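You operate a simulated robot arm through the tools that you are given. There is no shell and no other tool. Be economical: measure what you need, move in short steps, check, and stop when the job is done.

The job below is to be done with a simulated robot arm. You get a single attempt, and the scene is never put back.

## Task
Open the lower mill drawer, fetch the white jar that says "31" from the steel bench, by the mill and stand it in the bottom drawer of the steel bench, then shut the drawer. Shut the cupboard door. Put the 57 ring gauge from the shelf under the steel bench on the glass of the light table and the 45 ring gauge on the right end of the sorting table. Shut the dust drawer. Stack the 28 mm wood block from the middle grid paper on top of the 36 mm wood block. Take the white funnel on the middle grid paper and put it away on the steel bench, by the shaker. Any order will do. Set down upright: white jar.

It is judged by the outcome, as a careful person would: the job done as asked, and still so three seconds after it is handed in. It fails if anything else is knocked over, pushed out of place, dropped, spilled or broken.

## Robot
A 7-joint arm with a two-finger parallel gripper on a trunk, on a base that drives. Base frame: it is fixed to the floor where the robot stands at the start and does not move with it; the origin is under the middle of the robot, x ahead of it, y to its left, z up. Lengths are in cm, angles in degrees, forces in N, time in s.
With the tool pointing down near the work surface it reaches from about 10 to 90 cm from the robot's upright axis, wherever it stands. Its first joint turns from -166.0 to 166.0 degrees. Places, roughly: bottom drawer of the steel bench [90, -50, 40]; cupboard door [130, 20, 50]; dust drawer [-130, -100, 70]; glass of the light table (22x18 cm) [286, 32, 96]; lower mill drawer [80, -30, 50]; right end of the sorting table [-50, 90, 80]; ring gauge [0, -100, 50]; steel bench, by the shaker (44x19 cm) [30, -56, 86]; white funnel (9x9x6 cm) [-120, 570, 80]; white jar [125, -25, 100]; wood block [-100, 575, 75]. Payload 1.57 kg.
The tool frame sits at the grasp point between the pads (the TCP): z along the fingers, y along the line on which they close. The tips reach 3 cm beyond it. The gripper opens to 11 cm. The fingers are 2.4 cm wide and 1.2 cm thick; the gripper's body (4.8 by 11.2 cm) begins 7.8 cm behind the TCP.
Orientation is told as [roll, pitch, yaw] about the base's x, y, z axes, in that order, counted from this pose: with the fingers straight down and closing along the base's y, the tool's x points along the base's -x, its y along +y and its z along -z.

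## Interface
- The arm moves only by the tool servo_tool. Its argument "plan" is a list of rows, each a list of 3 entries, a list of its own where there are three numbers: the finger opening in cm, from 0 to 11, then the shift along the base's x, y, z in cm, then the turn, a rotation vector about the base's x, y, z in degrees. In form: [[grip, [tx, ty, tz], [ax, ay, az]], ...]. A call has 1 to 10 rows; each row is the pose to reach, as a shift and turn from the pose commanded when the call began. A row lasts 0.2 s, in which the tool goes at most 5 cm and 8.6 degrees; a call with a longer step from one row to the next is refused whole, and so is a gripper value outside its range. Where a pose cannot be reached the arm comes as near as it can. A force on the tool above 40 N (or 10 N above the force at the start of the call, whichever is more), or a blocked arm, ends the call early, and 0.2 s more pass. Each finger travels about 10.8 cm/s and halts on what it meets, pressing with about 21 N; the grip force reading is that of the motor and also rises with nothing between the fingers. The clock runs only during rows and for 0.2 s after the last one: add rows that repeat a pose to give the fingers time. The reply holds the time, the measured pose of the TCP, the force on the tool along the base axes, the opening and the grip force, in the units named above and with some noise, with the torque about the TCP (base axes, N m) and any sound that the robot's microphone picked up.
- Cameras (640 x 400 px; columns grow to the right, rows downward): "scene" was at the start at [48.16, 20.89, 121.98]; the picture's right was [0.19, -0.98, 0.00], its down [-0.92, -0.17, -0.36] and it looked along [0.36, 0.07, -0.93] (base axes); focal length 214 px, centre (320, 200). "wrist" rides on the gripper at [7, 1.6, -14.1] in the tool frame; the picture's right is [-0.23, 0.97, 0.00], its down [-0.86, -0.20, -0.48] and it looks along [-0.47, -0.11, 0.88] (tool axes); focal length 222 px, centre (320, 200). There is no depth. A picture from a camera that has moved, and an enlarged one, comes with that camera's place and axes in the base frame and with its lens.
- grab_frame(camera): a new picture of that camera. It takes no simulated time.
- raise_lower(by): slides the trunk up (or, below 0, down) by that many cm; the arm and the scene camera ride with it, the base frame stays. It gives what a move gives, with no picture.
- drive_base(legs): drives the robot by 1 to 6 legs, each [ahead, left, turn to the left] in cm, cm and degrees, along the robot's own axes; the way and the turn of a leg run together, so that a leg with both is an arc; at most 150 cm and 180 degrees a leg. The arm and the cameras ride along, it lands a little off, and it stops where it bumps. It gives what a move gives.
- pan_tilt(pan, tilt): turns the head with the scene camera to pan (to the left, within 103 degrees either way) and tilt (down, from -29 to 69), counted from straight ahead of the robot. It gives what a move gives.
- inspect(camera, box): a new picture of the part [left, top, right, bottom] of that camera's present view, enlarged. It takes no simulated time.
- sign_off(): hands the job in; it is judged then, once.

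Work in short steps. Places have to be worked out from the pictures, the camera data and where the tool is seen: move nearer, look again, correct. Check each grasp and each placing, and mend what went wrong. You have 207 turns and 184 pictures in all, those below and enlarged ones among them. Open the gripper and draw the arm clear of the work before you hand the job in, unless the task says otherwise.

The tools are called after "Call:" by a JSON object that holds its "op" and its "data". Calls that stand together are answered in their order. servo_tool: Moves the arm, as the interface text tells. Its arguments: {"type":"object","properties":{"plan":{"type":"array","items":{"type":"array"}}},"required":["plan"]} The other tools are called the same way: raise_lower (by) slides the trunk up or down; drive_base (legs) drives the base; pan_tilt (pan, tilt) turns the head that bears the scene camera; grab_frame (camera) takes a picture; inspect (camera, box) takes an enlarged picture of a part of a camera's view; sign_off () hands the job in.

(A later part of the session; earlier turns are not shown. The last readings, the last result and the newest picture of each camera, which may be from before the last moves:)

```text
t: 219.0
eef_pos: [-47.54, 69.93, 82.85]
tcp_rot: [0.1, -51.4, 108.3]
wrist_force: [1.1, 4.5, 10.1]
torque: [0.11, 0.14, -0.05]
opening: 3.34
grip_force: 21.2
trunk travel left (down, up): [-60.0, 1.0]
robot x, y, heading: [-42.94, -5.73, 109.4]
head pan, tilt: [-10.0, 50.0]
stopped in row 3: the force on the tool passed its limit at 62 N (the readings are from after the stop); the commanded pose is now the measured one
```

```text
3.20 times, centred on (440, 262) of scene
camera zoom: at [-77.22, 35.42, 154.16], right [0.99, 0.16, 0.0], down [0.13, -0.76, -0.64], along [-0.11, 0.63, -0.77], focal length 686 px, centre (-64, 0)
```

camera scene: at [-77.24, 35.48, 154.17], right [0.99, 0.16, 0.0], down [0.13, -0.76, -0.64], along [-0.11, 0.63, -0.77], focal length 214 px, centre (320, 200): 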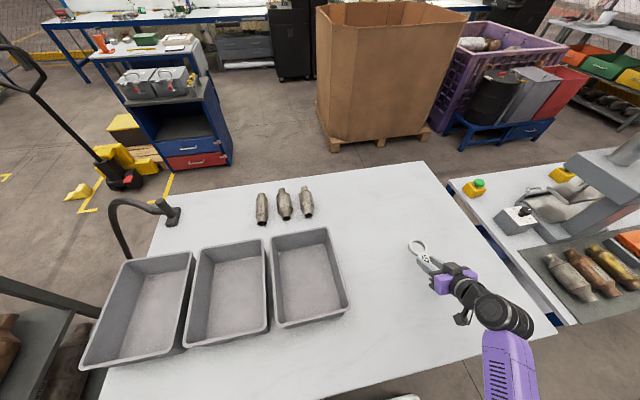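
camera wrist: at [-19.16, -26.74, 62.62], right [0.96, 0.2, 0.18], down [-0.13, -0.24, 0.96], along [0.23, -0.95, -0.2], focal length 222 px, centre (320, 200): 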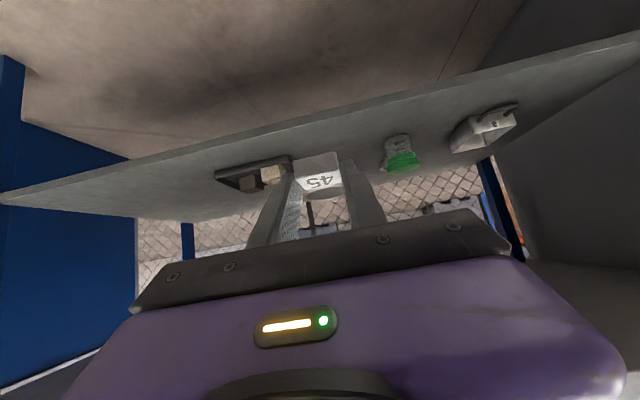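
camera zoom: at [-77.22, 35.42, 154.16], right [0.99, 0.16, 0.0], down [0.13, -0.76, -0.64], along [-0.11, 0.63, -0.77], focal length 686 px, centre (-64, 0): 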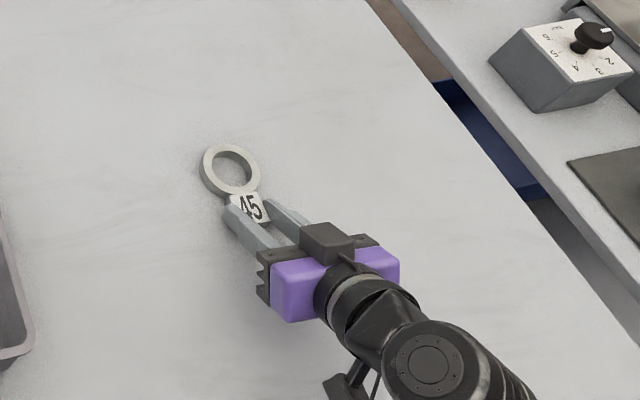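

It is down on the table. I release and back away.

Call:
{"op": "servo_tool", "data": {"plan": [[4, [0, 0, 0.1], [0, 0, 0]], [5.5, [0, 0, 0.1], [0, 0, 0]], [7, [0, 0, 0.1], [0, 0, 0]], [7, [0.8, -2.3, 2], [0, 0, 0]], [7, [1.6, -4.6, 4], [0, 0, 0]], [7, [2.8, -8, 6.5], [0, 0, 0]], [7, [4, -11.5, 9], [0, 0, 0]]]}}

Call:
{"op": "inspect", "data": {"camera": "scene", "box": [340, 200, 540, 325]}}

```text
t: 220.6
eef_pos: [-43.53, 58.37, 91.49]
tcp_rot: [0.0, -51.0, 108.5]
wrist_force: [0.4, -0.2, 0.6]
torque: [0.02, -0.01, 0.0]
opening: 7.02
grip_force: 0.1
trunk travel left (down, up): [-60.0, 1.0]
robot x, y, heading: [-42.7, -5.77, 109.5]
head pan, tilt: [-10.0, 50.0]
```

```text
3.20 times, centred on (440, 262) of scene
camera zoom: at [-77.25, 35.5, 154.15], right [0.99, 0.16, 0.0], down [0.13, -0.76, -0.64], along [-0.11, 0.63, -0.77], focal length 686 px, centre (-64, 0)
```

zoom: 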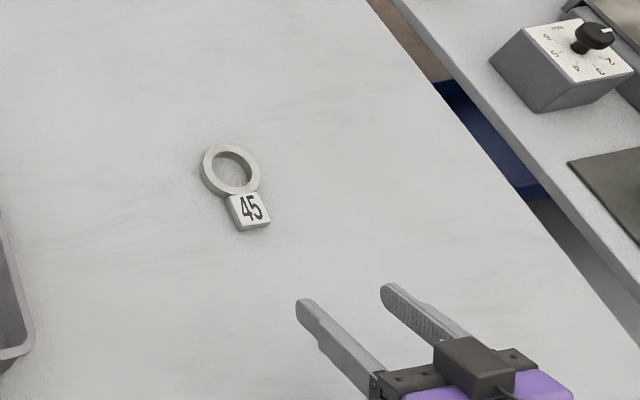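

45 is well placed. Next the dust drawer (≈(-140,-92,70), open ~20 cm, same bench line). I tuck the arm and turn left.

Call:
{"op": "servo_tool", "data": {"plan": [[5, [1.4, -4, 1.5], [0, 0, 0]], [3, [2.8, -8, 3], [0, 0, 0]], [1, [4.2, -12, 5], [0, 0, 0]], [0, [5.6, -16, 7], [0, 0, 0]]]}}

Call:
{"op": "drive_base", "data": {"legs": [[0, 0, 90], [0, 0, 45]]}}

Call:
{"op": "pan_tilt", "data": {"pan": 0, "tilt": 40}}

Call:
{"op": "grab_frame", "data": {"camera": "scene"}}

```text
t: 221.6
eef_pos: [-38.1, 42.04, 98.33]
tcp_rot: [0.1, -51.1, 108.5]
wrist_force: [0.2, -0.4, 0.7]
torque: [-0.01, 0.01, -0.01]
opening: 0.0
grip_force: 21.0
trunk travel left (down, up): [-60.0, 1.0]
robot x, y, heading: [-42.98, -5.65, 109.2]
head pan, tilt: [-10.0, 50.0]
```

```text
t: 227.9
eef_pos: [-79.09, -37.09, 98.35]
tcp_rot: [0.0, -51.1, -114.8]
wrist_force: [0.4, 0.3, 0.1]
torque: [0.01, 0.02, 0.01]
opening: 0.0
grip_force: 21.0
trunk travel left (down, up): [-60.0, 1.0]
robot x, y, heading: [-43.01, -5.37, -113.7]
head pan, tilt: [-10.0, 50.0]
```

```text
t: 228.6
eef_pos: [-79.04, -37.09, 98.3]
tcp_rot: [0.0, -51.2, -114.6]
wrist_force: [0.6, 0.7, -0.1]
torque: [0.0, 0.01, 0.0]
opening: 0.01
grip_force: 20.8
trunk travel left (down, up): [-60.0, 1.0]
robot x, y, heading: [-42.93, -5.91, -113.8]
head pan, tilt: [0.0, 40.0]
```

```text
92 pictures are left
camera scene: at [-45.25, -60.68, 155.59], right [-0.92, 0.4, 0.0], down [0.26, 0.59, -0.77], along [-0.31, -0.7, -0.64], focal length 214 px, centre (320, 200)
```

scene: 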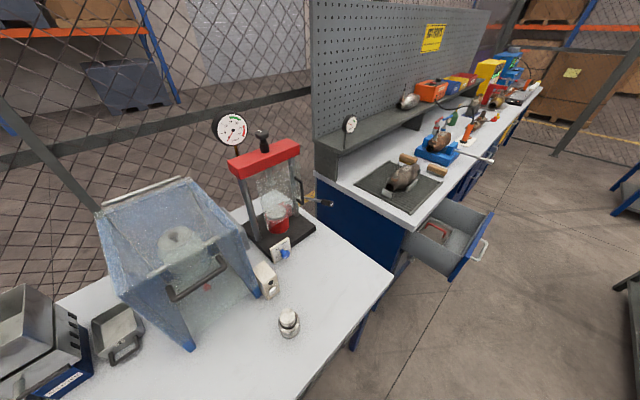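

The handle of the dust drawer triangulates to ≈(-134,-85.6,77.6). I turn to face the bench line and strafe right to stand beside it.

Call:
{"op": "drive_base", "data": {"legs": [[0, 0, 45], [0, -63, 0]]}}

Call:
{"op": "pan_tilt", "data": {"pan": -50, "tilt": 50}}

Call:
{"op": "grab_frame", "data": {"camera": "scene"}}

```text
t: 234.2
eef_pos: [-105.34, -75.9, 98.26]
tcp_rot: [0.1, -51.1, -70.4]
wrist_force: [0.1, -0.7, -0.6]
torque: [0.02, 0.0, 0.01]
opening: 0.0
grip_force: 20.8
trunk travel left (down, up): [-60.0, 1.0]
robot x, y, heading: [-101.36, -28.65, -69.3]
head pan, tilt: [0.0, 40.0]
```

```text
t: 235.4
eef_pos: [-105.31, -75.9, 98.47]
tcp_rot: [-0.1, -51.1, -70.5]
wrist_force: [0.0, 0.5, 0.1]
torque: [-0.02, 0.03, 0.01]
opening: 0.0
grip_force: 21.2
trunk travel left (down, up): [-60.0, 1.0]
robot x, y, heading: [-101.74, -28.15, -69.4]
head pan, tilt: [-50.0, 50.0]
```

```text
91 pictures are left
camera scene: at [-71.52, -67.93, 154.17], right [-0.87, 0.49, 0.0], down [0.38, 0.67, -0.64], along [-0.32, -0.56, -0.77], focal length 214 px, centre (320, 200)
```

scene: 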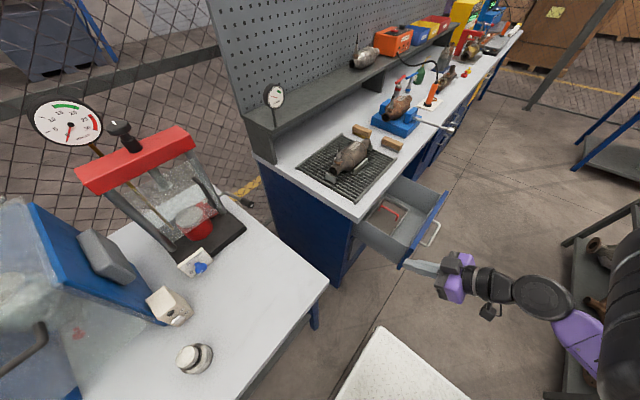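

Handle confirmed ≈(-133.9,-85.5,78). I move the closed fingers sideways at height, to in front of the handle.

Call:
{"op": "servo_tool", "data": {"plan": [[0, [-4, 2, 0], [0, 0, 0]], [0, [-8.5, 3, 0], [0, 0, 0]], [0, [-13, 3.5, 0], [0, 0, 0]], [0, [-17.5, 3.5, 0], [0, 0, 0]], [0, [-22, 3, 0], [0, 0, 0]], [0, [-26, 2, 0], [0, 0, 0]], [0, [-30, 1, 0], [0, 0, 0]], [0, [-32.2, 0, 0], [0, 0, 0]], [0, [-32.2, 0, 0], [0, 0, 0]]]}}

Call:
{"op": "grab_frame", "data": {"camera": "scene"}}

Call:
{"op": "grab_frame", "data": {"camera": "wrist"}}

```text
t: 237.4
eef_pos: [-137.5, -75.96, 98.29]
tcp_rot: [0.0, -51.0, -70.4]
wrist_force: [0.9, 0.4, -0.2]
torque: [0.0, 0.0, 0.01]
opening: 0.0
grip_force: 21.2
trunk travel left (down, up): [-60.0, 1.0]
robot x, y, heading: [-100.94, -28.28, -69.5]
head pan, tilt: [-50.0, 50.0]
```

```text
90 pictures are left
camera scene: at [-71.54, -67.93, 154.17], right [-0.87, 0.49, 0.0], down [0.38, 0.67, -0.64], along [-0.32, -0.56, -0.77], focal length 214 px, centre (320, 200)
```

scene: 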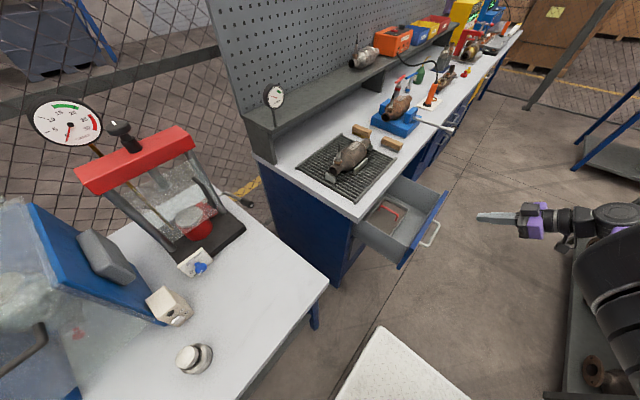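

```text
89 pictures are left
camera wrist: at [-141.07, -60.87, 101.77], right [0.96, 0.19, 0.18], down [-0.13, -0.22, 0.97], along [0.23, -0.96, -0.19], focal length 222 px, centre (320, 200)
```

wrist: 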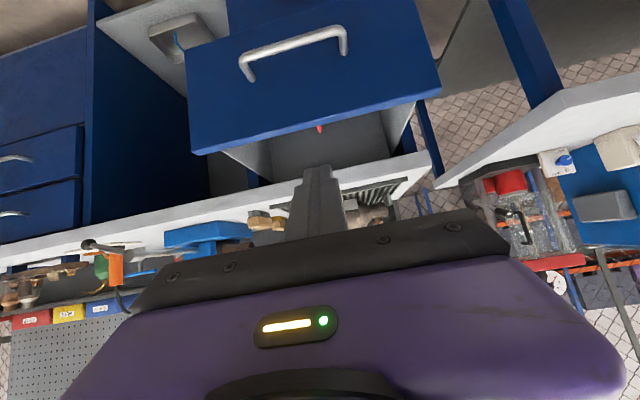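

Fingers are in front of the handle. I lower the trunk 18.5 so the tips are level with the bar.

Call:
{"op": "raise_lower", "data": {"by": -18.5}}

Call:
{"op": "grab_frame", "data": {"camera": "wrist"}}

```text
t: 239.4
eef_pos: [-137.45, -75.96, 79.75]
tcp_rot: [0.0, -51.1, -70.4]
wrist_force: [0.7, -0.2, -0.5]
torque: [0.04, 0.01, 0.02]
opening: 0.01
grip_force: 21.1
trunk travel left (down, up): [-41.5, 19.5]
robot x, y, heading: [-101.65, -28.58, -69.5]
head pan, tilt: [-50.0, 50.0]
```

```text
88 pictures are left
camera wrist: at [-141.05, -60.85, 83.28], right [0.97, 0.19, 0.18], down [-0.13, -0.22, 0.97], along [0.23, -0.96, -0.19], focal length 222 px, centre (320, 200)
```

wrist: 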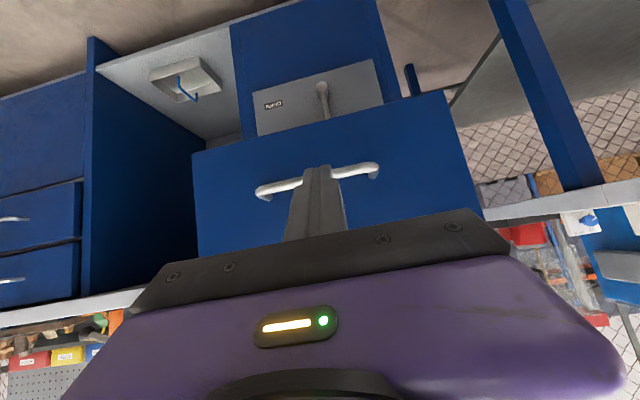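

The tip is centred on the bar but ~1.5 cm high. I lower 1.6 and advance to contact.

Call:
{"op": "servo_tool", "data": {"plan": [[0, [0, 0, -1.6], [0, 0, 0]], [0, [0.9, -2.3, -1.6], [0, 0, 0]], [0, [1.8, -4.7, -1.6], [0, 0, 0]], [0, [2.6, -6.8, -1.6], [0, 0, 0]], [0, [3.1, -8, -1.6], [0, 0, 0]], [0, [3.6, -9.3, -1.6], [0, 0, 0]], [0, [4.1, -10.6, -1.6], [0, 0, 0]], [0, [4.6, -12, -1.6], [0, 0, 0]]]}}

Call:
{"op": "grab_frame", "data": {"camera": "wrist"}}

Call:
{"op": "inspect", "data": {"camera": "scene", "box": [340, 140, 540, 290]}}

```text
t: 241.2
eef_pos: [-132.7, -87.99, 78.14]
tcp_rot: [0.1, -51.0, -70.4]
wrist_force: [-0.3, 0.5, 0.1]
torque: [0.03, 0.01, 0.03]
opening: 0.0
grip_force: 21.2
trunk travel left (down, up): [-41.5, 19.5]
robot x, y, heading: [-101.44, -28.21, -69.4]
head pan, tilt: [-50.0, 50.0]
```

```text
87 pictures are left
camera wrist: at [-136.33, -72.96, 81.52], right [0.96, 0.19, 0.18], down [-0.13, -0.22, 0.97], along [0.23, -0.96, -0.19], focal length 222 px, centre (320, 200)
```

wrist: 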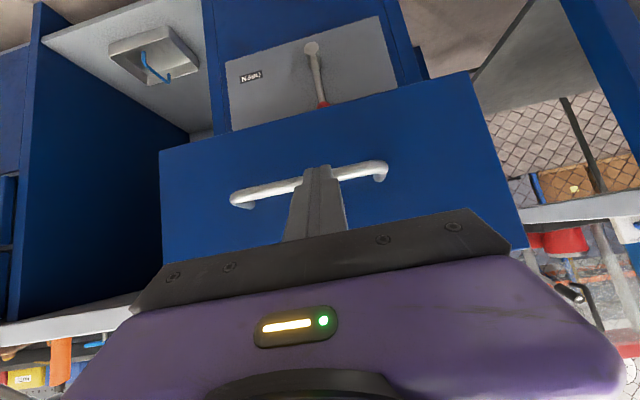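

```text
2.67 times, centred on (440, 215) of scene
camera zoom: at [-71.54, -67.92, 135.66], right [-0.87, 0.49, 0.0], down [0.38, 0.67, -0.64], along [-0.32, -0.56, -0.77], focal length 572 px, centre (0, 160)
```

zoom: 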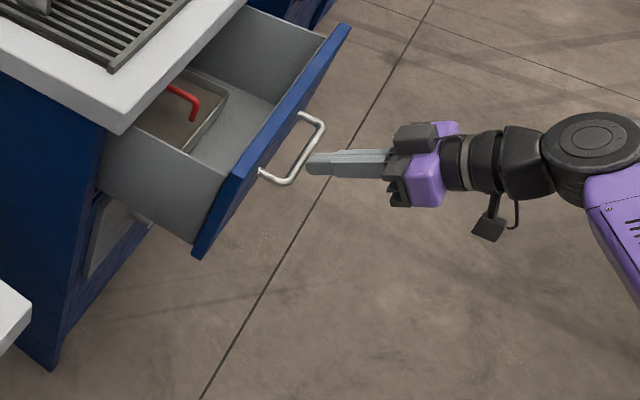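

Just at the bar. I push on slowly.

Call:
{"op": "servo_tool", "data": {"plan": [[0, [0.4, -1, 0], [0, 0, 0]], [0, [0.8, -2.2, 0], [0, 0, 0]], [0, [1.3, -3.4, 0], [0, 0, 0]], [0, [1.8, -4.7, 0], [0, 0, 0]], [0, [2.3, -6, 0], [0, 0, 0]], [0, [2.8, -7.3, 0], [0, 0, 0]], [0, [3.3, -8.6, 0], [0, 0, 0]], [0, [3.8, -9.9, 0], [0, 0, 0]], [0, [4.3, -11.2, 0], [0, 0, 0]], [0, [4.7, -12.2, 0], [0, 0, 0]]]}}

Call:
{"op": "inspect", "data": {"camera": "scene", "box": [340, 140, 540, 290]}}

```text
t: 243.4
eef_pos: [-128.09, -100.04, 78.19]
tcp_rot: [0.0, -51.1, -70.4]
wrist_force: [1.0, 0.6, -0.6]
torque: [0.0, 0.0, 0.0]
opening: 0.02
grip_force: 21.2
trunk travel left (down, up): [-41.5, 19.5]
robot x, y, heading: [-101.29, -27.83, -69.4]
head pan, tilt: [-50.0, 50.0]
```

```text
2.67 times, centred on (440, 215) of scene
camera zoom: at [-71.54, -67.92, 135.67], right [-0.87, 0.49, 0.0], down [0.38, 0.67, -0.64], along [-0.32, -0.56, -0.77], focal length 572 px, centre (0, 160)
```

zoom: 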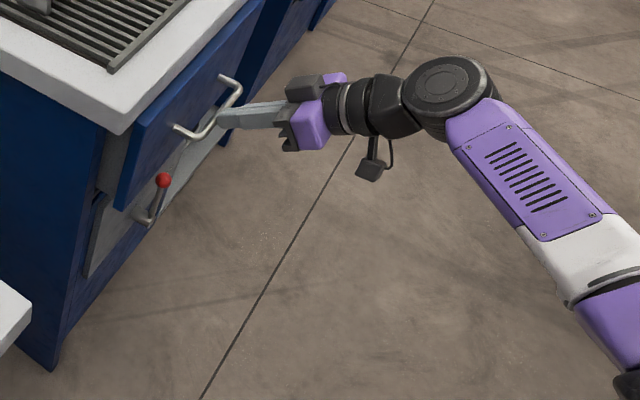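

Works well. I push the rest until it stops.

Call:
{"op": "servo_tool", "data": {"plan": [[0, [0.4, -1, 0], [0, 0, 0]], [0, [0.8, -2, 0], [0, 0, 0]], [0, [1.2, -3, 0], [0, 0, 0]], [0, [1.6, -4, 0], [0, 0, 0]], [0, [2, -5, 0], [0, 0, 0]], [0, [2.4, -6, 0], [0, 0, 0]], [0, [2.8, -7, 0], [0, 0, 0]], [0, [3.2, -8, 0], [0, 0, 0]]]}}

Call:
{"op": "inspect", "data": {"camera": "scene", "box": [340, 140, 540, 290]}}

```text
t: 244.3
eef_pos: [-127.19, -103.02, 78.17]
tcp_rot: [0.2, -50.8, -70.4]
wrist_force: [6.0, 16.2, 13.7]
torque: [0.04, -0.25, 0.39]
opening: 0.03
grip_force: 20.7
trunk travel left (down, up): [-41.5, 19.5]
robot x, y, heading: [-101.59, -28.0, -69.5]
head pan, tilt: [-50.0, 50.0]
stopped in row 4: the force on the tool passed its limit at 55 N (the readings are from after the stop); the commanded pose is now the measured one
```

```text
2.67 times, centred on (440, 215) of scene
camera zoom: at [-71.5, -67.81, 135.71], right [-0.87, 0.49, 0.0], down [0.38, 0.67, -0.64], along [-0.32, -0.56, -0.77], focal length 572 px, centre (0, 160)
```

zoom: 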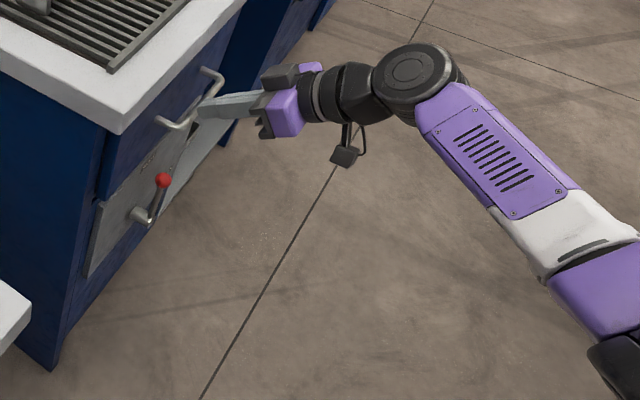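

The dust drawer is flush. Next target is the far table at (-120,570); the gap by the rack is too narrow, so I'll go round by the aisle's +x end. First retract, then strafe left.

Call:
{"op": "servo_tool", "data": {"plan": [[0, [-1, 2.8, 0], [0, 0, 0]], [0, [-2.5, 6.8, 0], [0, 0, 0]], [0, [-4, 10.8, 0], [0, 0, 0]], [0, [-5.5, 14.8, 0], [0, 0, 0]], [0, [-6, 18.8, 1], [0, 0, 0]], [0, [-4, 22.5, 2], [0, 0, 0]], [0, [0, 24.5, 3], [0, 0, 0]], [0, [4, 25, 4], [0, 0, 0]], [0, [8, 25, 5], [0, 0, 0]]]}}

Call:
{"op": "inspect", "data": {"camera": "scene", "box": [240, 100, 540, 290]}}

```text
t: 246.3
eef_pos: [-119.2, -77.82, 83.33]
tcp_rot: [0.3, -50.6, -70.4]
wrist_force: [-0.7, 0.2, -0.1]
torque: [0.0, -0.04, 0.02]
opening: 0.0
grip_force: 21.1
trunk travel left (down, up): [-41.5, 19.5]
robot x, y, heading: [-101.72, -28.33, -69.3]
head pan, tilt: [-50.0, 50.0]
```

```text
2.11 times, centred on (390, 195) of scene
camera zoom: at [-71.57, -67.92, 135.68], right [-0.87, 0.49, 0.0], down [0.38, 0.67, -0.64], along [-0.32, -0.56, -0.77], focal length 452 px, centre (173, 210)
```

zoom: 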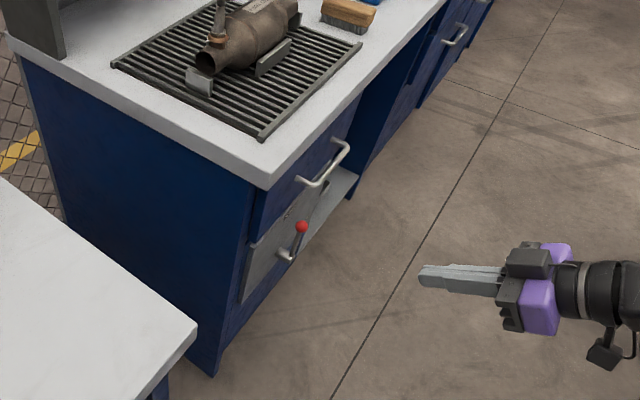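

Dust drawer shut. I drive left along the aisle, about 385 cm in three legs.

Call:
{"op": "drive_base", "data": {"legs": [[0, 130, 0], [0, 130, 0], [0, 125, 0]]}}

Call:
{"op": "drive_base", "data": {"legs": [[0, 0, 90], [0, 0, 90]]}}

Call:
{"op": "pan_tilt", "data": {"pan": 20, "tilt": 20}}

Call:
{"op": "grab_frame", "data": {"camera": "scene"}}

```text
t: 264.9
eef_pos: [240.79, 60.99, 83.33]
tcp_rot: [0.2, -50.6, -69.2]
wrist_force: [0.1, 0.0, -0.1]
torque: [0.03, 0.02, 0.02]
opening: 0.0
grip_force: 21.2
trunk travel left (down, up): [-41.5, 19.5]
robot x, y, heading: [257.47, 111.35, -68.3]
head pan, tilt: [-50.0, 50.0]
```

```text
t: 273.0
eef_pos: [274.11, 161.4, 83.22]
tcp_rot: [0.3, -50.7, 111.0]
wrist_force: [-0.1, -0.3, 0.2]
torque: [0.0, 0.01, 0.01]
opening: 0.02
grip_force: 20.9
trunk travel left (down, up): [-41.5, 19.5]
robot x, y, heading: [257.47, 111.11, 111.7]
head pan, tilt: [-50.0, 50.0]
```

```text
t: 274.4
eef_pos: [274.15, 161.41, 83.14]
tcp_rot: [0.2, -50.8, 110.9]
wrist_force: [-0.2, -0.5, 0.5]
torque: [-0.02, 0.04, 0.04]
opening: 0.03
grip_force: 21.0
trunk travel left (down, up): [-41.5, 19.5]
robot x, y, heading: [257.63, 110.93, 112.0]
head pan, tilt: [20.0, 20.0]
```

```text
82 pictures are left
camera scene: at [216.75, 150.06, 140.23], right [0.74, 0.67, 0.0], down [0.23, -0.25, -0.94], along [-0.63, 0.7, -0.34], focal length 214 px, centre (320, 200)
```

scene: 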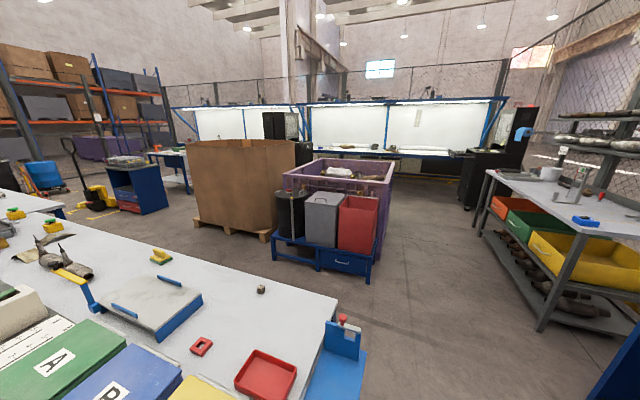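

The far backlit table is reachable via the corridor right of the purple crate. I shift right 27 and drive ahead in legs, then look again.

Call:
{"op": "drive_base", "data": {"legs": [[0, -27, 0], [120, 0, 0], [120, 0, 0], [80, 0, 0]]}}

Call:
{"op": "pan_tilt", "data": {"pan": 45, "tilt": 25}}

Call:
{"op": "grab_frame", "data": {"camera": "scene"}}

```text
t: 291.6
eef_pos: [173.22, 468.61, 83.21]
tcp_rot: [0.2, -50.7, 112.2]
wrist_force: [1.1, -0.1, -0.1]
torque: [0.0, 0.02, 0.02]
opening: 0.01
grip_force: 21.0
trunk travel left (down, up): [-41.5, 19.5]
robot x, y, heading: [158.45, 417.89, 113.4]
head pan, tilt: [20.0, 20.0]
```

```text
t: 292.5
eef_pos: [173.33, 468.66, 83.21]
tcp_rot: [0.1, -50.7, 112.3]
wrist_force: [0.5, 0.0, -0.1]
torque: [-0.01, -0.02, -0.01]
opening: 0.01
grip_force: 21.0
trunk travel left (down, up): [-41.5, 19.5]
robot x, y, heading: [158.06, 417.65, 113.4]
head pan, tilt: [45.0, 25.0]
```

```text
81 pictures are left
camera scene: at [114.09, 452.53, 139.42], right [0.37, 0.93, 0.0], down [0.39, -0.16, -0.91], along [-0.84, 0.33, -0.42], focal length 214 px, centre (320, 200)
```

scene: 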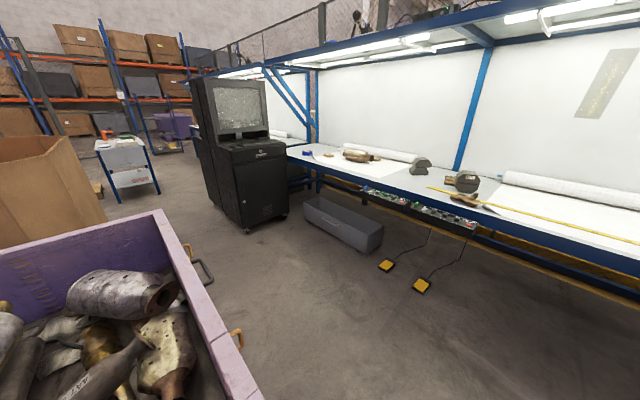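

The backlit table's front edge runs at bench-distance ~572. I zoom in on the paper areas.

Call:
{"op": "inspect", "data": {"camera": "scene", "box": [240, 110, 440, 235]}}

Call:
{"op": "inspect", "data": {"camera": "scene", "box": [420, 130, 640, 268]}}

```text
3.20 times, centred on (340, 172) of scene
camera zoom: at [114.09, 452.53, 139.42], right [0.37, 0.93, 0.0], down [0.39, -0.16, -0.91], along [-0.84, 0.33, -0.42], focal length 686 px, centre (256, 288)
```

zoom: 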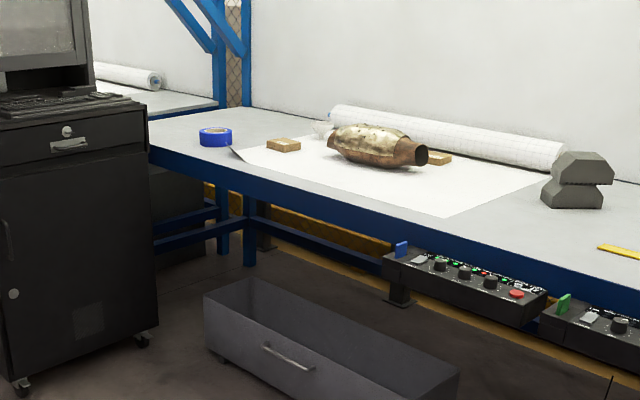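

```text
2.90 times, centred on (530, 199) of scene
camera zoom: at [114.09, 452.53, 139.42], right [0.37, 0.93, 0.0], down [0.39, -0.16, -0.91], along [-0.84, 0.33, -0.42], focal length 622 px, centre (-289, 203)
```

zoom: 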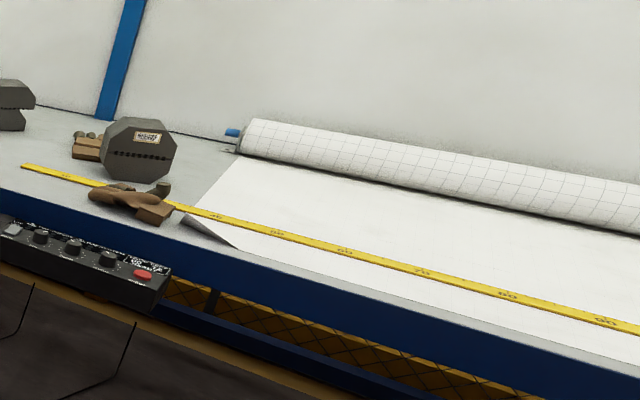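

The middle paper holds two wood blocks, a muffler and the white funnel at its left-back. I raise the arm, drive ahead and then strafe left to face it.

Call:
{"op": "raise_lower", "data": {"by": 18}}

Call:
{"op": "drive_base", "data": {"legs": [[0, 0, -2], [112, 0, 0], [0, 100, 0], [0, 75, 0]]}}

Call:
{"op": "pan_tilt", "data": {"pan": 0, "tilt": 40}}

Call:
{"op": "grab_frame", "data": {"camera": "scene"}}

```text
t: 294.5
eef_pos: [173.39, 468.7, 101.16]
tcp_rot: [0.2, -50.7, 112.5]
wrist_force: [-0.1, 0.0, -0.6]
torque: [-0.01, -0.01, -0.04]
opening: 0.03
grip_force: 21.0
trunk travel left (down, up): [-59.5, 1.5]
robot x, y, heading: [158.18, 417.91, 113.5]
head pan, tilt: [45.0, 25.0]
```

```text
t: 309.2
eef_pos: [-29.73, 509.62, 101.19]
tcp_rot: [0.2, -50.6, 110.7]
wrist_force: [0.2, 0.9, 0.6]
torque: [0.02, 0.04, 0.0]
opening: 0.01
grip_force: 20.7
trunk travel left (down, up): [-59.5, 1.5]
robot x, y, heading: [-46.45, 459.62, 111.9]
head pan, tilt: [45.0, 25.0]
```

```text
t: 310.3
eef_pos: [-29.67, 509.67, 101.28]
tcp_rot: [0.2, -50.7, 110.7]
wrist_force: [-0.4, -1.0, 0.1]
torque: [0.01, 0.0, -0.03]
opening: 0.01
grip_force: 21.0
trunk travel left (down, up): [-59.5, 1.5]
robot x, y, heading: [-46.54, 459.48, 111.9]
head pan, tilt: [0.0, 40.0]
```

```text
78 pictures are left
camera scene: at [-84.02, 499.49, 155.09], right [0.93, 0.37, 0.0], down [0.24, -0.6, -0.77], along [-0.28, 0.71, -0.64], focal length 214 px, centre (320, 200)
```

scene: 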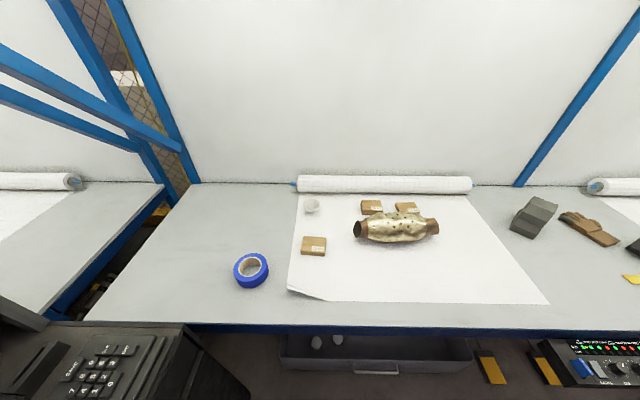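

Clear view: three wood blocks, muffler, funnel. I zoom to read the labels.

Call:
{"op": "inspect", "data": {"camera": "scene", "box": [280, 180, 460, 280]}}

```text
3.56 times, centred on (370, 230) of scene
camera zoom: at [-84.02, 499.49, 155.09], right [0.93, 0.37, 0.0], down [0.24, -0.6, -0.77], along [-0.28, 0.71, -0.64], focal length 763 px, centre (142, 93)
```

zoom: 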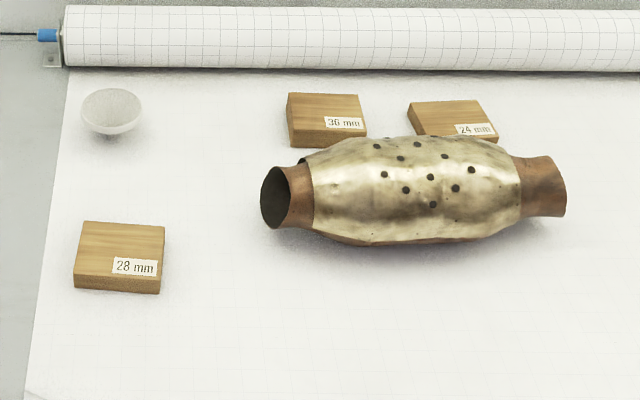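

28 mm at left-front, 36 mm at back. To reach well with fingers closing across the blocks' depth, I'll stand side-on to the table: strafe right 45, then turn left 90°.

Call:
{"op": "drive_base", "data": {"legs": [[0, -45, 0], [0, 0, 89.5]]}}

Call:
{"op": "pan_tilt", "data": {"pan": -60, "tilt": 40}}

Call:
{"op": "grab_frame", "data": {"camera": "scene"}}

```text
t: 316.8
eef_pos: [-55.0, 493.05, 101.31]
tcp_rot: [0.2, -50.7, -160.0]
wrist_force: [-0.1, 0.0, 0.1]
torque: [0.04, 0.01, 0.0]
opening: 0.01
grip_force: 21.0
trunk travel left (down, up): [-59.5, 1.5]
robot x, y, heading: [-4.86, 476.02, -159.0]
head pan, tilt: [0.0, 40.0]
```

```text
t: 318.1
eef_pos: [-54.98, 493.13, 101.3]
tcp_rot: [0.3, -50.7, -160.0]
wrist_force: [0.7, 0.3, -0.2]
torque: [-0.01, 0.03, -0.03]
opening: 0.0
grip_force: 21.5
trunk travel left (down, up): [-59.5, 1.5]
robot x, y, heading: [-5.15, 475.89, -159.1]
head pan, tilt: [-60.0, 40.0]
```

```text
76 pictures are left
camera scene: at [-44.39, 446.98, 155.09], right [0.63, 0.78, 0.0], down [0.5, -0.4, -0.77], along [-0.6, 0.48, -0.64], focal length 214 px, centre (320, 200)
```

scene: 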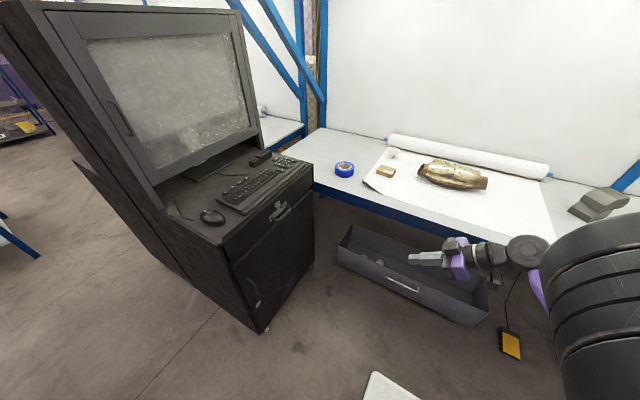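

Cabinet's near face is at u≈60, the floor box starts behind the table edge. I move ahead 30 and then sideways right 43 to stand along the table.

Call:
{"op": "drive_base", "data": {"legs": [[30, 0, 0], [0, -43, 0]]}}

Call:
{"op": "pan_tilt", "data": {"pan": -85, "tilt": 45}}

Call:
{"op": "grab_frame", "data": {"camera": "scene"}}

```text
t: 322.4
eef_pos: [-98.58, 522.61, 101.19]
tcp_rot: [0.2, -50.7, -160.5]
wrist_force: [0.1, 1.1, 0.0]
torque: [-0.01, -0.01, 0.01]
opening: 0.0
grip_force: 20.5
trunk travel left (down, up): [-59.5, 1.5]
robot x, y, heading: [-48.5, 504.97, -159.3]
head pan, tilt: [-60.0, 40.0]
```

```text
t: 323.3
eef_pos: [-98.58, 522.55, 101.21]
tcp_rot: [0.2, -50.7, -160.5]
wrist_force: [-0.5, -0.3, -0.3]
torque: [-0.05, -0.01, 0.0]
opening: 0.01
grip_force: 21.3
trunk travel left (down, up): [-59.5, 1.5]
robot x, y, heading: [-48.94, 505.02, -159.3]
head pan, tilt: [-85.0, 45.0]
```

```text
75 pictures are left
camera scene: at [-85.17, 478.31, 154.37], right [0.9, 0.43, 0.0], down [0.31, -0.64, -0.71], along [-0.31, 0.64, -0.71], focal length 214 px, centre (320, 200)
```

scene: 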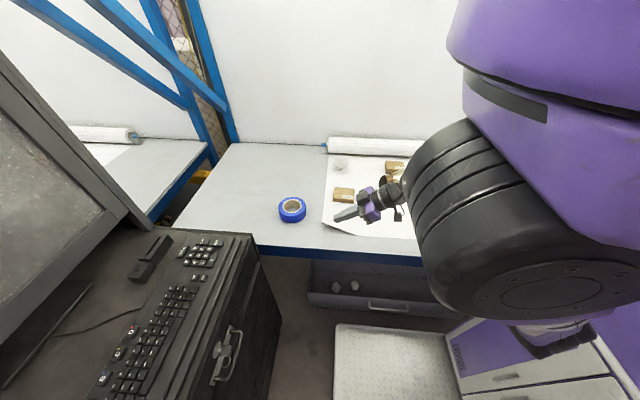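

The shoulder blocks the head's view, so I'll rely on the wrist camera. I turn the tool straight down and move above the 28 mm block at ≈(-107.2,551.6).

Call:
{"op": "servo_tool", "data": {"plan": [[2, [-1, 3, 0], [3, -7.9, 0]], [4, [-2, 6.5, 0], [6, -15.8, 0]], [6, [-3, 10.5, 0], [9, -23.7, 0]], [8, [-4, 14.5, 0], [11.9, -31.6, 0]], [10, [-5, 18.5, 0], [14.9, -39.5, 0]], [10.5, [-6.5, 22.5, 0], [17.9, -47.4, 0]], [10.5, [-7.7, 26.5, 0], [17.9, -47.4, 0]], [10.5, [-8.6, 29, 0], [17.9, -47.4, 0]], [10.5, [-8.6, 29, 0], [17.9, -47.4, 0]]]}}

Call:
{"op": "grab_frame", "data": {"camera": "wrist"}}

```text
t: 325.3
eef_pos: [-107.29, 551.48, 101.22]
tcp_rot: [-0.7, 0.0, -160.0]
wrist_force: [0.2, 0.0, 0.0]
torque: [0.0, -0.01, 0.0]
opening: 10.46
grip_force: 0.0
trunk travel left (down, up): [-59.5, 1.5]
robot x, y, heading: [-48.7, 504.75, -159.2]
head pan, tilt: [-85.0, 45.0]
```

```text
74 pictures are left
camera wrist: at [-99.99, 552.31, 115.39], right [0.12, -0.99, -0.01], down [-0.87, -0.11, 0.48], along [-0.48, -0.05, -0.88], focal length 222 px, centre (320, 200)
```

wrist: 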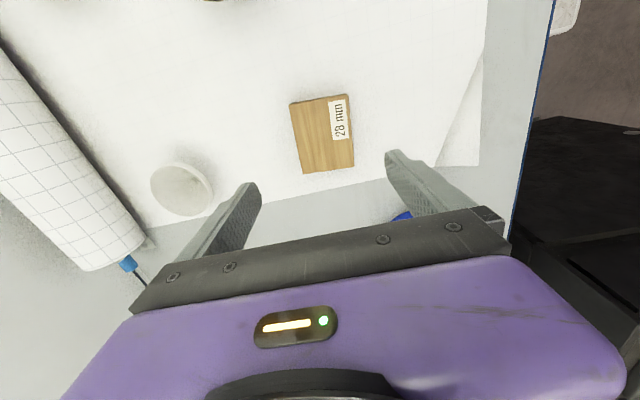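

Excellent alignment: block 28 is right below, 8.4 cm across the closing direction. I correct by 0.4 cm and 2.4° and descend.

Call:
{"op": "servo_tool", "data": {"plan": [[10.5, [0.3, -0.35, 0], [0, 0, -2.4]], [10.5, [0.3, -0.35, -4.5], [0, 0, -2.4]], [10.5, [0.3, -0.35, -9], [0, 0, -2.4]], [10.5, [0.3, -0.35, -13], [0, 0, -2.4]], [10.5, [0.3, -0.35, -15], [0, 0, -2.4]], [10.5, [0.3, -0.35, -15], [0, 0, -2.4]]]}}

Call:
{"op": "grab_frame", "data": {"camera": "wrist"}}

```text
t: 326.7
eef_pos: [-106.89, 551.3, 86.11]
tcp_rot: [-0.6, -0.1, -162.4]
wrist_force: [0.6, 0.2, 0.2]
torque: [-0.02, 0.03, -0.02]
opening: 10.52
grip_force: 0.1
trunk travel left (down, up): [-59.5, 1.5]
robot x, y, heading: [-48.59, 505.41, -159.3]
head pan, tilt: [-85.0, 45.0]
```

```text
73 pictures are left
camera wrist: at [-99.48, 551.69, 100.24], right [0.08, -1.0, -0.01], down [-0.87, -0.07, 0.48], along [-0.48, -0.03, -0.88], focal length 222 px, centre (320, 200)
```

wrist: 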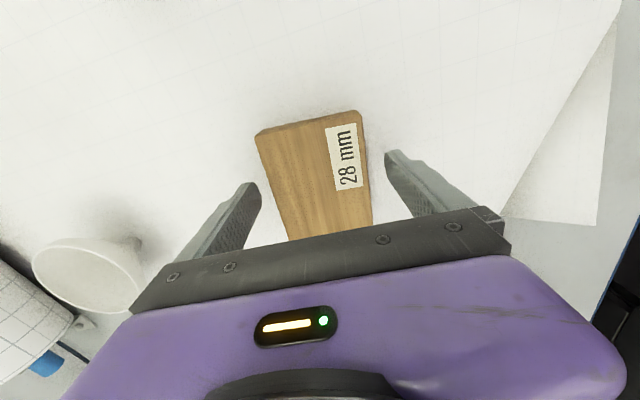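

Centred. I descend the last 2.5 cm with contact watch.

Call:
{"op": "servo_tool", "data": {"plan": [[10.5, [0, 0, -1], [0, 0, 0]], [10.5, [0, 0, -1.8], [0, 0, 0]], [10.5, [0, 0, -2.4], [0, 0, 0]], [10.5, [0, 0, -2.8], [0, 0, 0]]]}}

```text
t: 327.6
eef_pos: [-106.93, 551.5, 84.18]
tcp_rot: [-0.9, -0.2, -162.3]
wrist_force: [2.3, -3.8, 15.2]
torque: [-1.04, -0.48, 0.09]
opening: 10.93
grip_force: 2.0
trunk travel left (down, up): [-59.5, 1.5]
robot x, y, heading: [-48.62, 504.97, -159.2]
head pan, tilt: [-85.0, 45.0]
stopped in row 4: the force on the tool passed its limit at 45 N (the readings are from after the stop); the commanded pose is now the measured one
```

Contact. I raise 0.4 and check the picture before closing.

Call:
{"op": "servo_tool", "data": {"plan": [[10.5, [0, 0, 0.4], [0, 0, 0]], [10.5, [0, 0, 0.4], [0, 0, 0]]]}}

Call:
{"op": "grab_frame", "data": {"camera": "wrist"}}

```text
t: 328.2
eef_pos: [-107.07, 551.48, 84.39]
tcp_rot: [-0.8, -0.1, -162.5]
wrist_force: [-0.2, -0.3, 0.3]
torque: [-0.02, -0.01, 0.01]
opening: 10.52
grip_force: 0.0
trunk travel left (down, up): [-59.5, 1.5]
robot x, y, heading: [-48.8, 505.26, -159.3]
head pan, tilt: [-85.0, 45.0]
```

```text
72 pictures are left
camera wrist: at [-99.72, 551.73, 98.52], right [0.08, -1.0, -0.01], down [-0.87, -0.07, 0.48], along [-0.48, -0.03, -0.88], focal length 222 px, centre (320, 200)
```

wrist: 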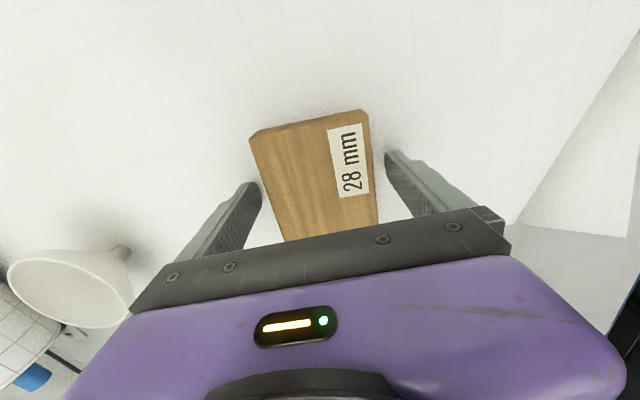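

The block lies between the fingers, tips just above the paper. I close.

Call:
{"op": "servo_tool", "data": {"plan": [[9, [0, 0, 0], [0, 0, 0]], [8, [0, 0, 0], [0, 0, 0]], [7, [0, 0, 0], [0, 0, 0]], [6.5, [0, 0, 0], [0, 0, 0]], [6.5, [0, 0, 0], [0, 0, 0]]]}}

Call:
{"op": "servo_tool", "data": {"plan": [[6.5, [0, 0, 1], [0, 0, 0]], [6.5, [0, 0, 3], [0, 0, 0]], [6.5, [0, 0, 6], [0, 0, 0]], [6.5, [0, 0, 9], [0, 0, 0]], [6.5, [0, 0, 10], [0, 0, 0]]]}}

Call:
{"op": "grab_frame", "data": {"camera": "wrist"}}

```text
t: 329.4
eef_pos: [-107.0, 551.36, 84.44]
tcp_rot: [-0.9, -0.1, -162.4]
wrist_force: [-0.4, -1.1, -0.5]
torque: [-0.06, 0.0, -0.05]
opening: 8.0
grip_force: 20.9
trunk travel left (down, up): [-59.5, 1.5]
robot x, y, heading: [-48.82, 504.99, -159.3]
head pan, tilt: [-85.0, 45.0]
```

```text
t: 330.6
eef_pos: [-107.09, 551.32, 94.3]
tcp_rot: [-0.8, 0.0, -162.4]
wrist_force: [-0.5, -0.1, -1.4]
torque: [0.03, 0.02, -0.02]
opening: 7.97
grip_force: 20.5
trunk travel left (down, up): [-59.5, 1.5]
robot x, y, heading: [-48.86, 505.02, -159.4]
head pan, tilt: [-85.0, 45.0]
```

```text
71 pictures are left
camera wrist: at [-99.63, 551.79, 108.45], right [0.08, -1.0, -0.01], down [-0.87, -0.07, 0.48], along [-0.48, -0.03, -0.88], focal length 222 px, centre (320, 200)
```

wrist: 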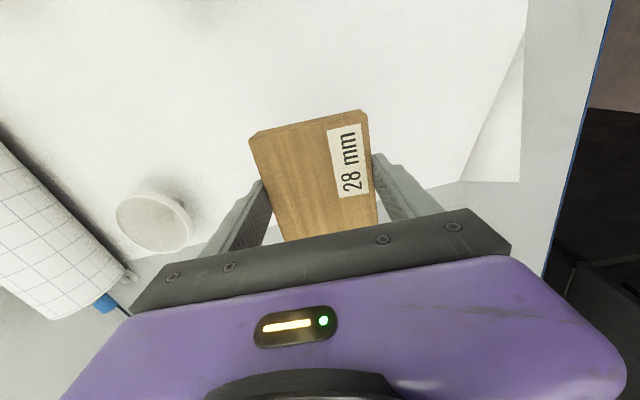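

The 28 block is held level. Table z≈81, so the 36 block's top is ≈84.7 at ≈(-89.1,583). I sidle the base 3 cm nearer, then carry the block over at height ~101.

Call:
{"op": "drive_base", "data": {"legs": [[0, -3, 0]]}}

Call:
{"op": "servo_tool", "data": {"plan": [[6.5, [0, 0, 4], [0, 0, 0]], [6.5, [0, 1, 7], [0, 0, 0]], [6.5, [2, 5, 7], [0, 0, 0]], [6.5, [4, 9, 7], [0, 0, 0]], [6.5, [6, 13, 7], [0, 0, 0]], [6.5, [8, 17, 7], [0, 0, 0]], [6.5, [10, 21, 7], [0, 0, 0]], [6.5, [12, 24, 7], [0, 0, 0]], [6.5, [14, 26, 7], [0, 0, 0]]]}}

Call:
{"op": "grab_frame", "data": {"camera": "wrist"}}

```text
t: 331.4
eef_pos: [-108.04, 554.21, 94.32]
tcp_rot: [-0.8, 0.0, -162.4]
wrist_force: [0.1, -1.2, -0.5]
torque: [-0.03, 0.01, -0.01]
opening: 7.98
grip_force: 20.7
trunk travel left (down, up): [-59.5, 1.5]
robot x, y, heading: [-49.95, 507.57, -159.7]
head pan, tilt: [-85.0, 45.0]
```

```text
t: 333.4
eef_pos: [-94.05, 566.16, 102.75]
tcp_rot: [-0.8, -0.1, -162.3]
wrist_force: [0.1, -0.2, -1.9]
torque: [0.01, -0.02, -0.04]
opening: 7.96
grip_force: 21.0
out of reach, approached as far as the arm can: row 5, 6, 7, 8, 9
trunk travel left (down, up): [-59.5, 1.5]
robot x, y, heading: [-50.07, 507.88, -159.3]
head pan, tilt: [-85.0, 45.0]
```

```text
70 pictures are left
camera wrist: at [-86.81, 566.54, 116.81], right [0.08, -1.0, -0.01], down [-0.87, -0.08, 0.48], along [-0.48, -0.03, -0.88], focal length 222 px, centre (320, 200)
```

wrist: 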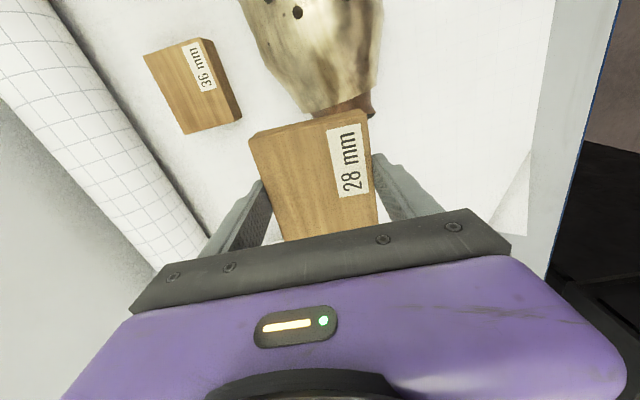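

Out of reach at this height over the muffler; the 36 block is confirmed at (-89,583.3). Lower height gives more reach, so I back off left of the muffler, descend to z≈92 and approach from that side.

Call:
{"op": "servo_tool", "data": {"plan": [[6.5, [-4, -2, 0], [0, 0, 0]], [6.5, [-7.5, -3, -2], [0, 0, 0]], [6.5, [-7.5, -3, -6], [0, 0, 0]], [6.5, [-7.5, -3, -10], [0, 0, 0]], [6.5, [-7.5, 0, -10.5], [0, 0, 0]], [6.5, [-7.5, 4, -10.5], [0, 0, 0]], [6.5, [-6, 8, -10.5], [0, 0, 0]], [6.5, [-4, 11, -10.5], [0, 0, 0]]]}}

Call:
{"op": "grab_frame", "data": {"camera": "wrist"}}

```text
t: 335.2
eef_pos: [-95.19, 564.04, 95.54]
tcp_rot: [-0.8, -0.2, -162.3]
wrist_force: [0.5, -0.6, -1.8]
torque: [0.04, -0.08, 0.01]
opening: 7.95
grip_force: 20.7
out of reach, approached as far as the arm can: row 1, 3, 4, 5, 6, 7, 8
trunk travel left (down, up): [-59.5, 1.5]
robot x, y, heading: [-49.85, 507.47, -159.4]
head pan, tilt: [-85.0, 45.0]
```

```text
69 pictures are left
camera wrist: at [-87.91, 564.49, 109.69], right [0.08, -1.0, -0.01], down [-0.87, -0.08, 0.48], along [-0.48, -0.03, -0.88], focal length 222 px, centre (320, 200)
```

wrist: 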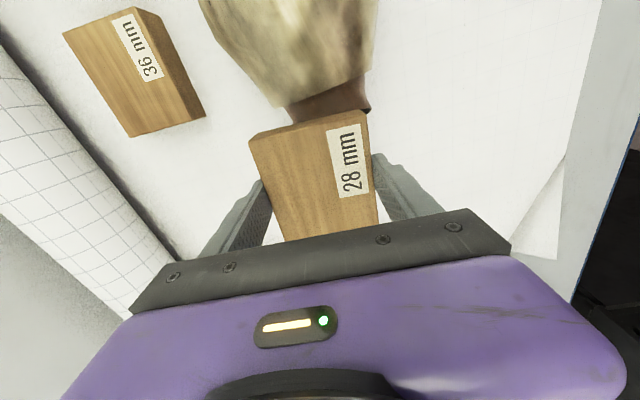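

Reach is short because the shoulder is far above. I'll bring the block back toward the robot, raise it, then lower the trunk ~25 to gain reach.

Call:
{"op": "servo_tool", "data": {"plan": [[6.5, [-2, -3, 1], [0, 0, 0]], [6.5, [-2, -6.5, 3], [0, 0, 0]], [6.5, [-1, -10.5, 5.5], [0, 0, 0]], [6.5, [0, -14.5, 8], [0, 0, 0]], [6.5, [0, -18, 11], [0, 0, 0]], [6.5, [0, -21, 14], [0, 0, 0]], [6.5, [0, -24, 17], [0, 0, 0]], [6.5, [0, -25, 20], [0, 0, 0]]]}}

```text
t: 337.0
eef_pos: [-95.48, 539.4, 115.67]
tcp_rot: [-0.8, -0.2, -162.4]
wrist_force: [-0.4, 0.9, -1.4]
torque: [-0.01, 0.02, -0.01]
opening: 7.94
grip_force: 21.0
trunk travel left (down, up): [-59.5, 1.5]
robot x, y, heading: [-49.85, 507.76, -159.2]
head pan, tilt: [-85.0, 45.0]
```

Call:
{"op": "raise_lower", "data": {"by": -20}}

Call:
{"op": "servo_tool", "data": {"plan": [[6.5, [-1, 2, 4], [0, 0, 0]], [6.5, [-2, 6, 6], [0, 0, 0]], [6.5, [-2, 10.5, 6], [0, 0, 0]], [6.5, [-2, 15, 6], [0, 0, 0]], [6.5, [-2, 19.5, 6], [0, 0, 0]], [6.5, [-2, 24, 6], [0, 0, 0]], [6.5, [-2, 28.5, 6], [0, 0, 0]], [6.5, [-1, 33, 6], [0, 0, 0]], [6.5, [1, 37, 6], [0, 0, 0]]]}}

Call:
{"op": "grab_frame", "data": {"camera": "wrist"}}

```text
t: 339.2
eef_pos: [-95.5, 539.29, 95.64]
tcp_rot: [-0.8, -0.1, -162.3]
wrist_force: [0.5, -0.7, -1.1]
torque: [0.03, -0.04, -0.02]
opening: 7.97
grip_force: 21.1
trunk travel left (down, up): [-39.5, 21.5]
robot x, y, heading: [-49.63, 507.58, -159.0]
head pan, tilt: [-85.0, 45.0]
```

```text
t: 341.2
eef_pos: [-97.41, 566.55, 101.79]
tcp_rot: [-0.9, 0.0, -162.4]
wrist_force: [-0.3, 0.2, -1.4]
torque: [-0.03, 0.0, -0.02]
opening: 7.93
grip_force: 21.1
out of reach, approached as far as the arm can: row 7, 8, 9
trunk travel left (down, up): [-39.5, 21.5]
robot x, y, heading: [-49.71, 507.86, -159.6]
head pan, tilt: [-85.0, 45.0]
```

```text
68 pictures are left
camera wrist: at [-90.03, 566.97, 115.93], right [0.08, -1.0, -0.01], down [-0.87, -0.08, 0.48], along [-0.48, -0.03, -0.88], focal length 222 px, centre (320, 200)
```

wrist: 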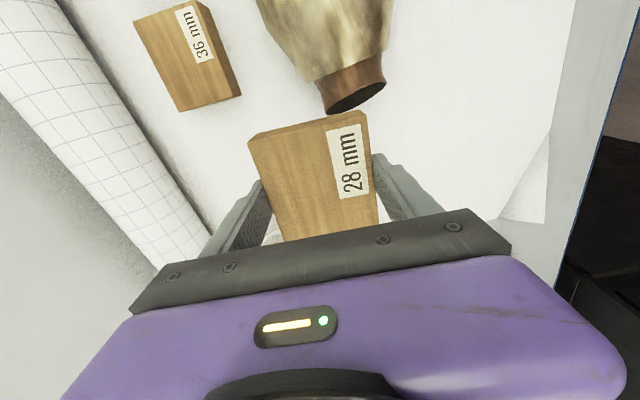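

Still ~8 cm short laterally. The base deck can slide slightly under the table edge (floor box is further back), so I move the base 6 cm closer, with the block held well above everything.

Call:
{"op": "servo_tool", "data": {"plan": [[6.5, [-1, -3, 0], [0, 0, 0]], [6.5, [-2, -6, 0], [0, 0, 0]]]}}

Call:
{"op": "drive_base", "data": {"legs": [[0, -6, 0]]}}

Call:
{"op": "grab_frame", "data": {"camera": "scene"}}

```text
t: 341.8
eef_pos: [-99.33, 560.51, 102.01]
tcp_rot: [-0.9, -0.1, -162.4]
wrist_force: [0.5, 0.1, -2.0]
torque: [0.0, 0.03, 0.02]
opening: 7.95
grip_force: 21.2
trunk travel left (down, up): [-39.5, 21.5]
robot x, y, heading: [-49.55, 507.46, -159.5]
head pan, tilt: [-85.0, 45.0]
```

```text
t: 342.8
eef_pos: [-101.32, 566.01, 102.0]
tcp_rot: [-0.9, 0.0, -162.5]
wrist_force: [0.7, 0.1, -1.0]
torque: [0.01, 0.01, -0.02]
opening: 7.95
grip_force: 20.9
trunk travel left (down, up): [-39.5, 21.5]
robot x, y, heading: [-51.76, 513.39, -159.1]
head pan, tilt: [-85.0, 45.0]
```

```text
67 pictures are left
camera scene: at [-88.3, 486.63, 134.36], right [0.9, 0.43, 0.0], down [0.31, -0.64, -0.71], along [-0.31, 0.64, -0.71], focal length 214 px, centre (320, 200)
```

scene: 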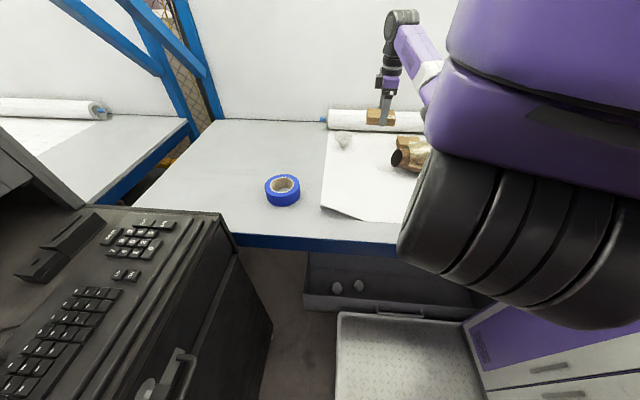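

Deck clears the box. I try extending again toward the 36 block.

Call:
{"op": "servo_tool", "data": {"plan": [[6.5, [1, 4, 0], [0, 0, 0]], [6.5, [3, 8, -0.5], [0, 0, 0]], [6.5, [6, 11, -1], [0, 0, 0]], [6.5, [9, 14, -1.5], [0, 0, 0]], [6.5, [12.2, 17.2, -2], [0, 0, 0]], [6.5, [12.2, 17.2, -2], [0, 0, 0]]]}}

Call:
{"op": "grab_frame", "data": {"camera": "wrist"}}

```text
t: 344.2
eef_pos: [-87.39, 574.69, 98.46]
tcp_rot: [-0.7, 0.0, -162.4]
wrist_force: [0.6, 0.0, -1.9]
torque: [0.02, -0.09, -0.03]
opening: 7.97
grip_force: 20.9
out of reach, approached as far as the arm can: row 2, 3, 4, 5, 6
trunk travel left (down, up): [-39.5, 21.5]
robot x, y, heading: [-51.97, 513.12, -159.4]
head pan, tilt: [-85.0, 45.0]
```

```text
66 pictures are left
camera wrist: at [-80.13, 575.02, 112.56], right [0.08, -1.0, -0.01], down [-0.87, -0.07, 0.48], along [-0.48, -0.03, -0.88], focal length 222 px, centre (320, 200)
```

wrist: 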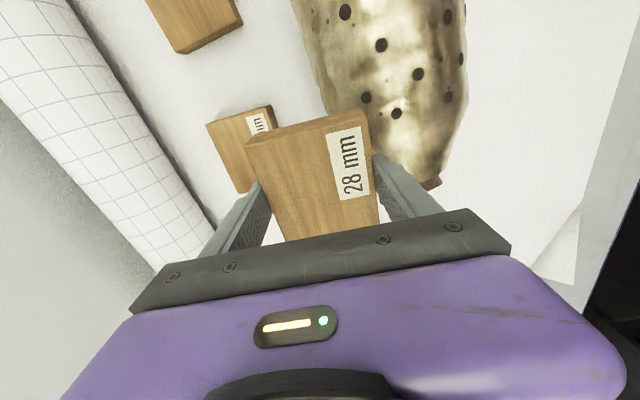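

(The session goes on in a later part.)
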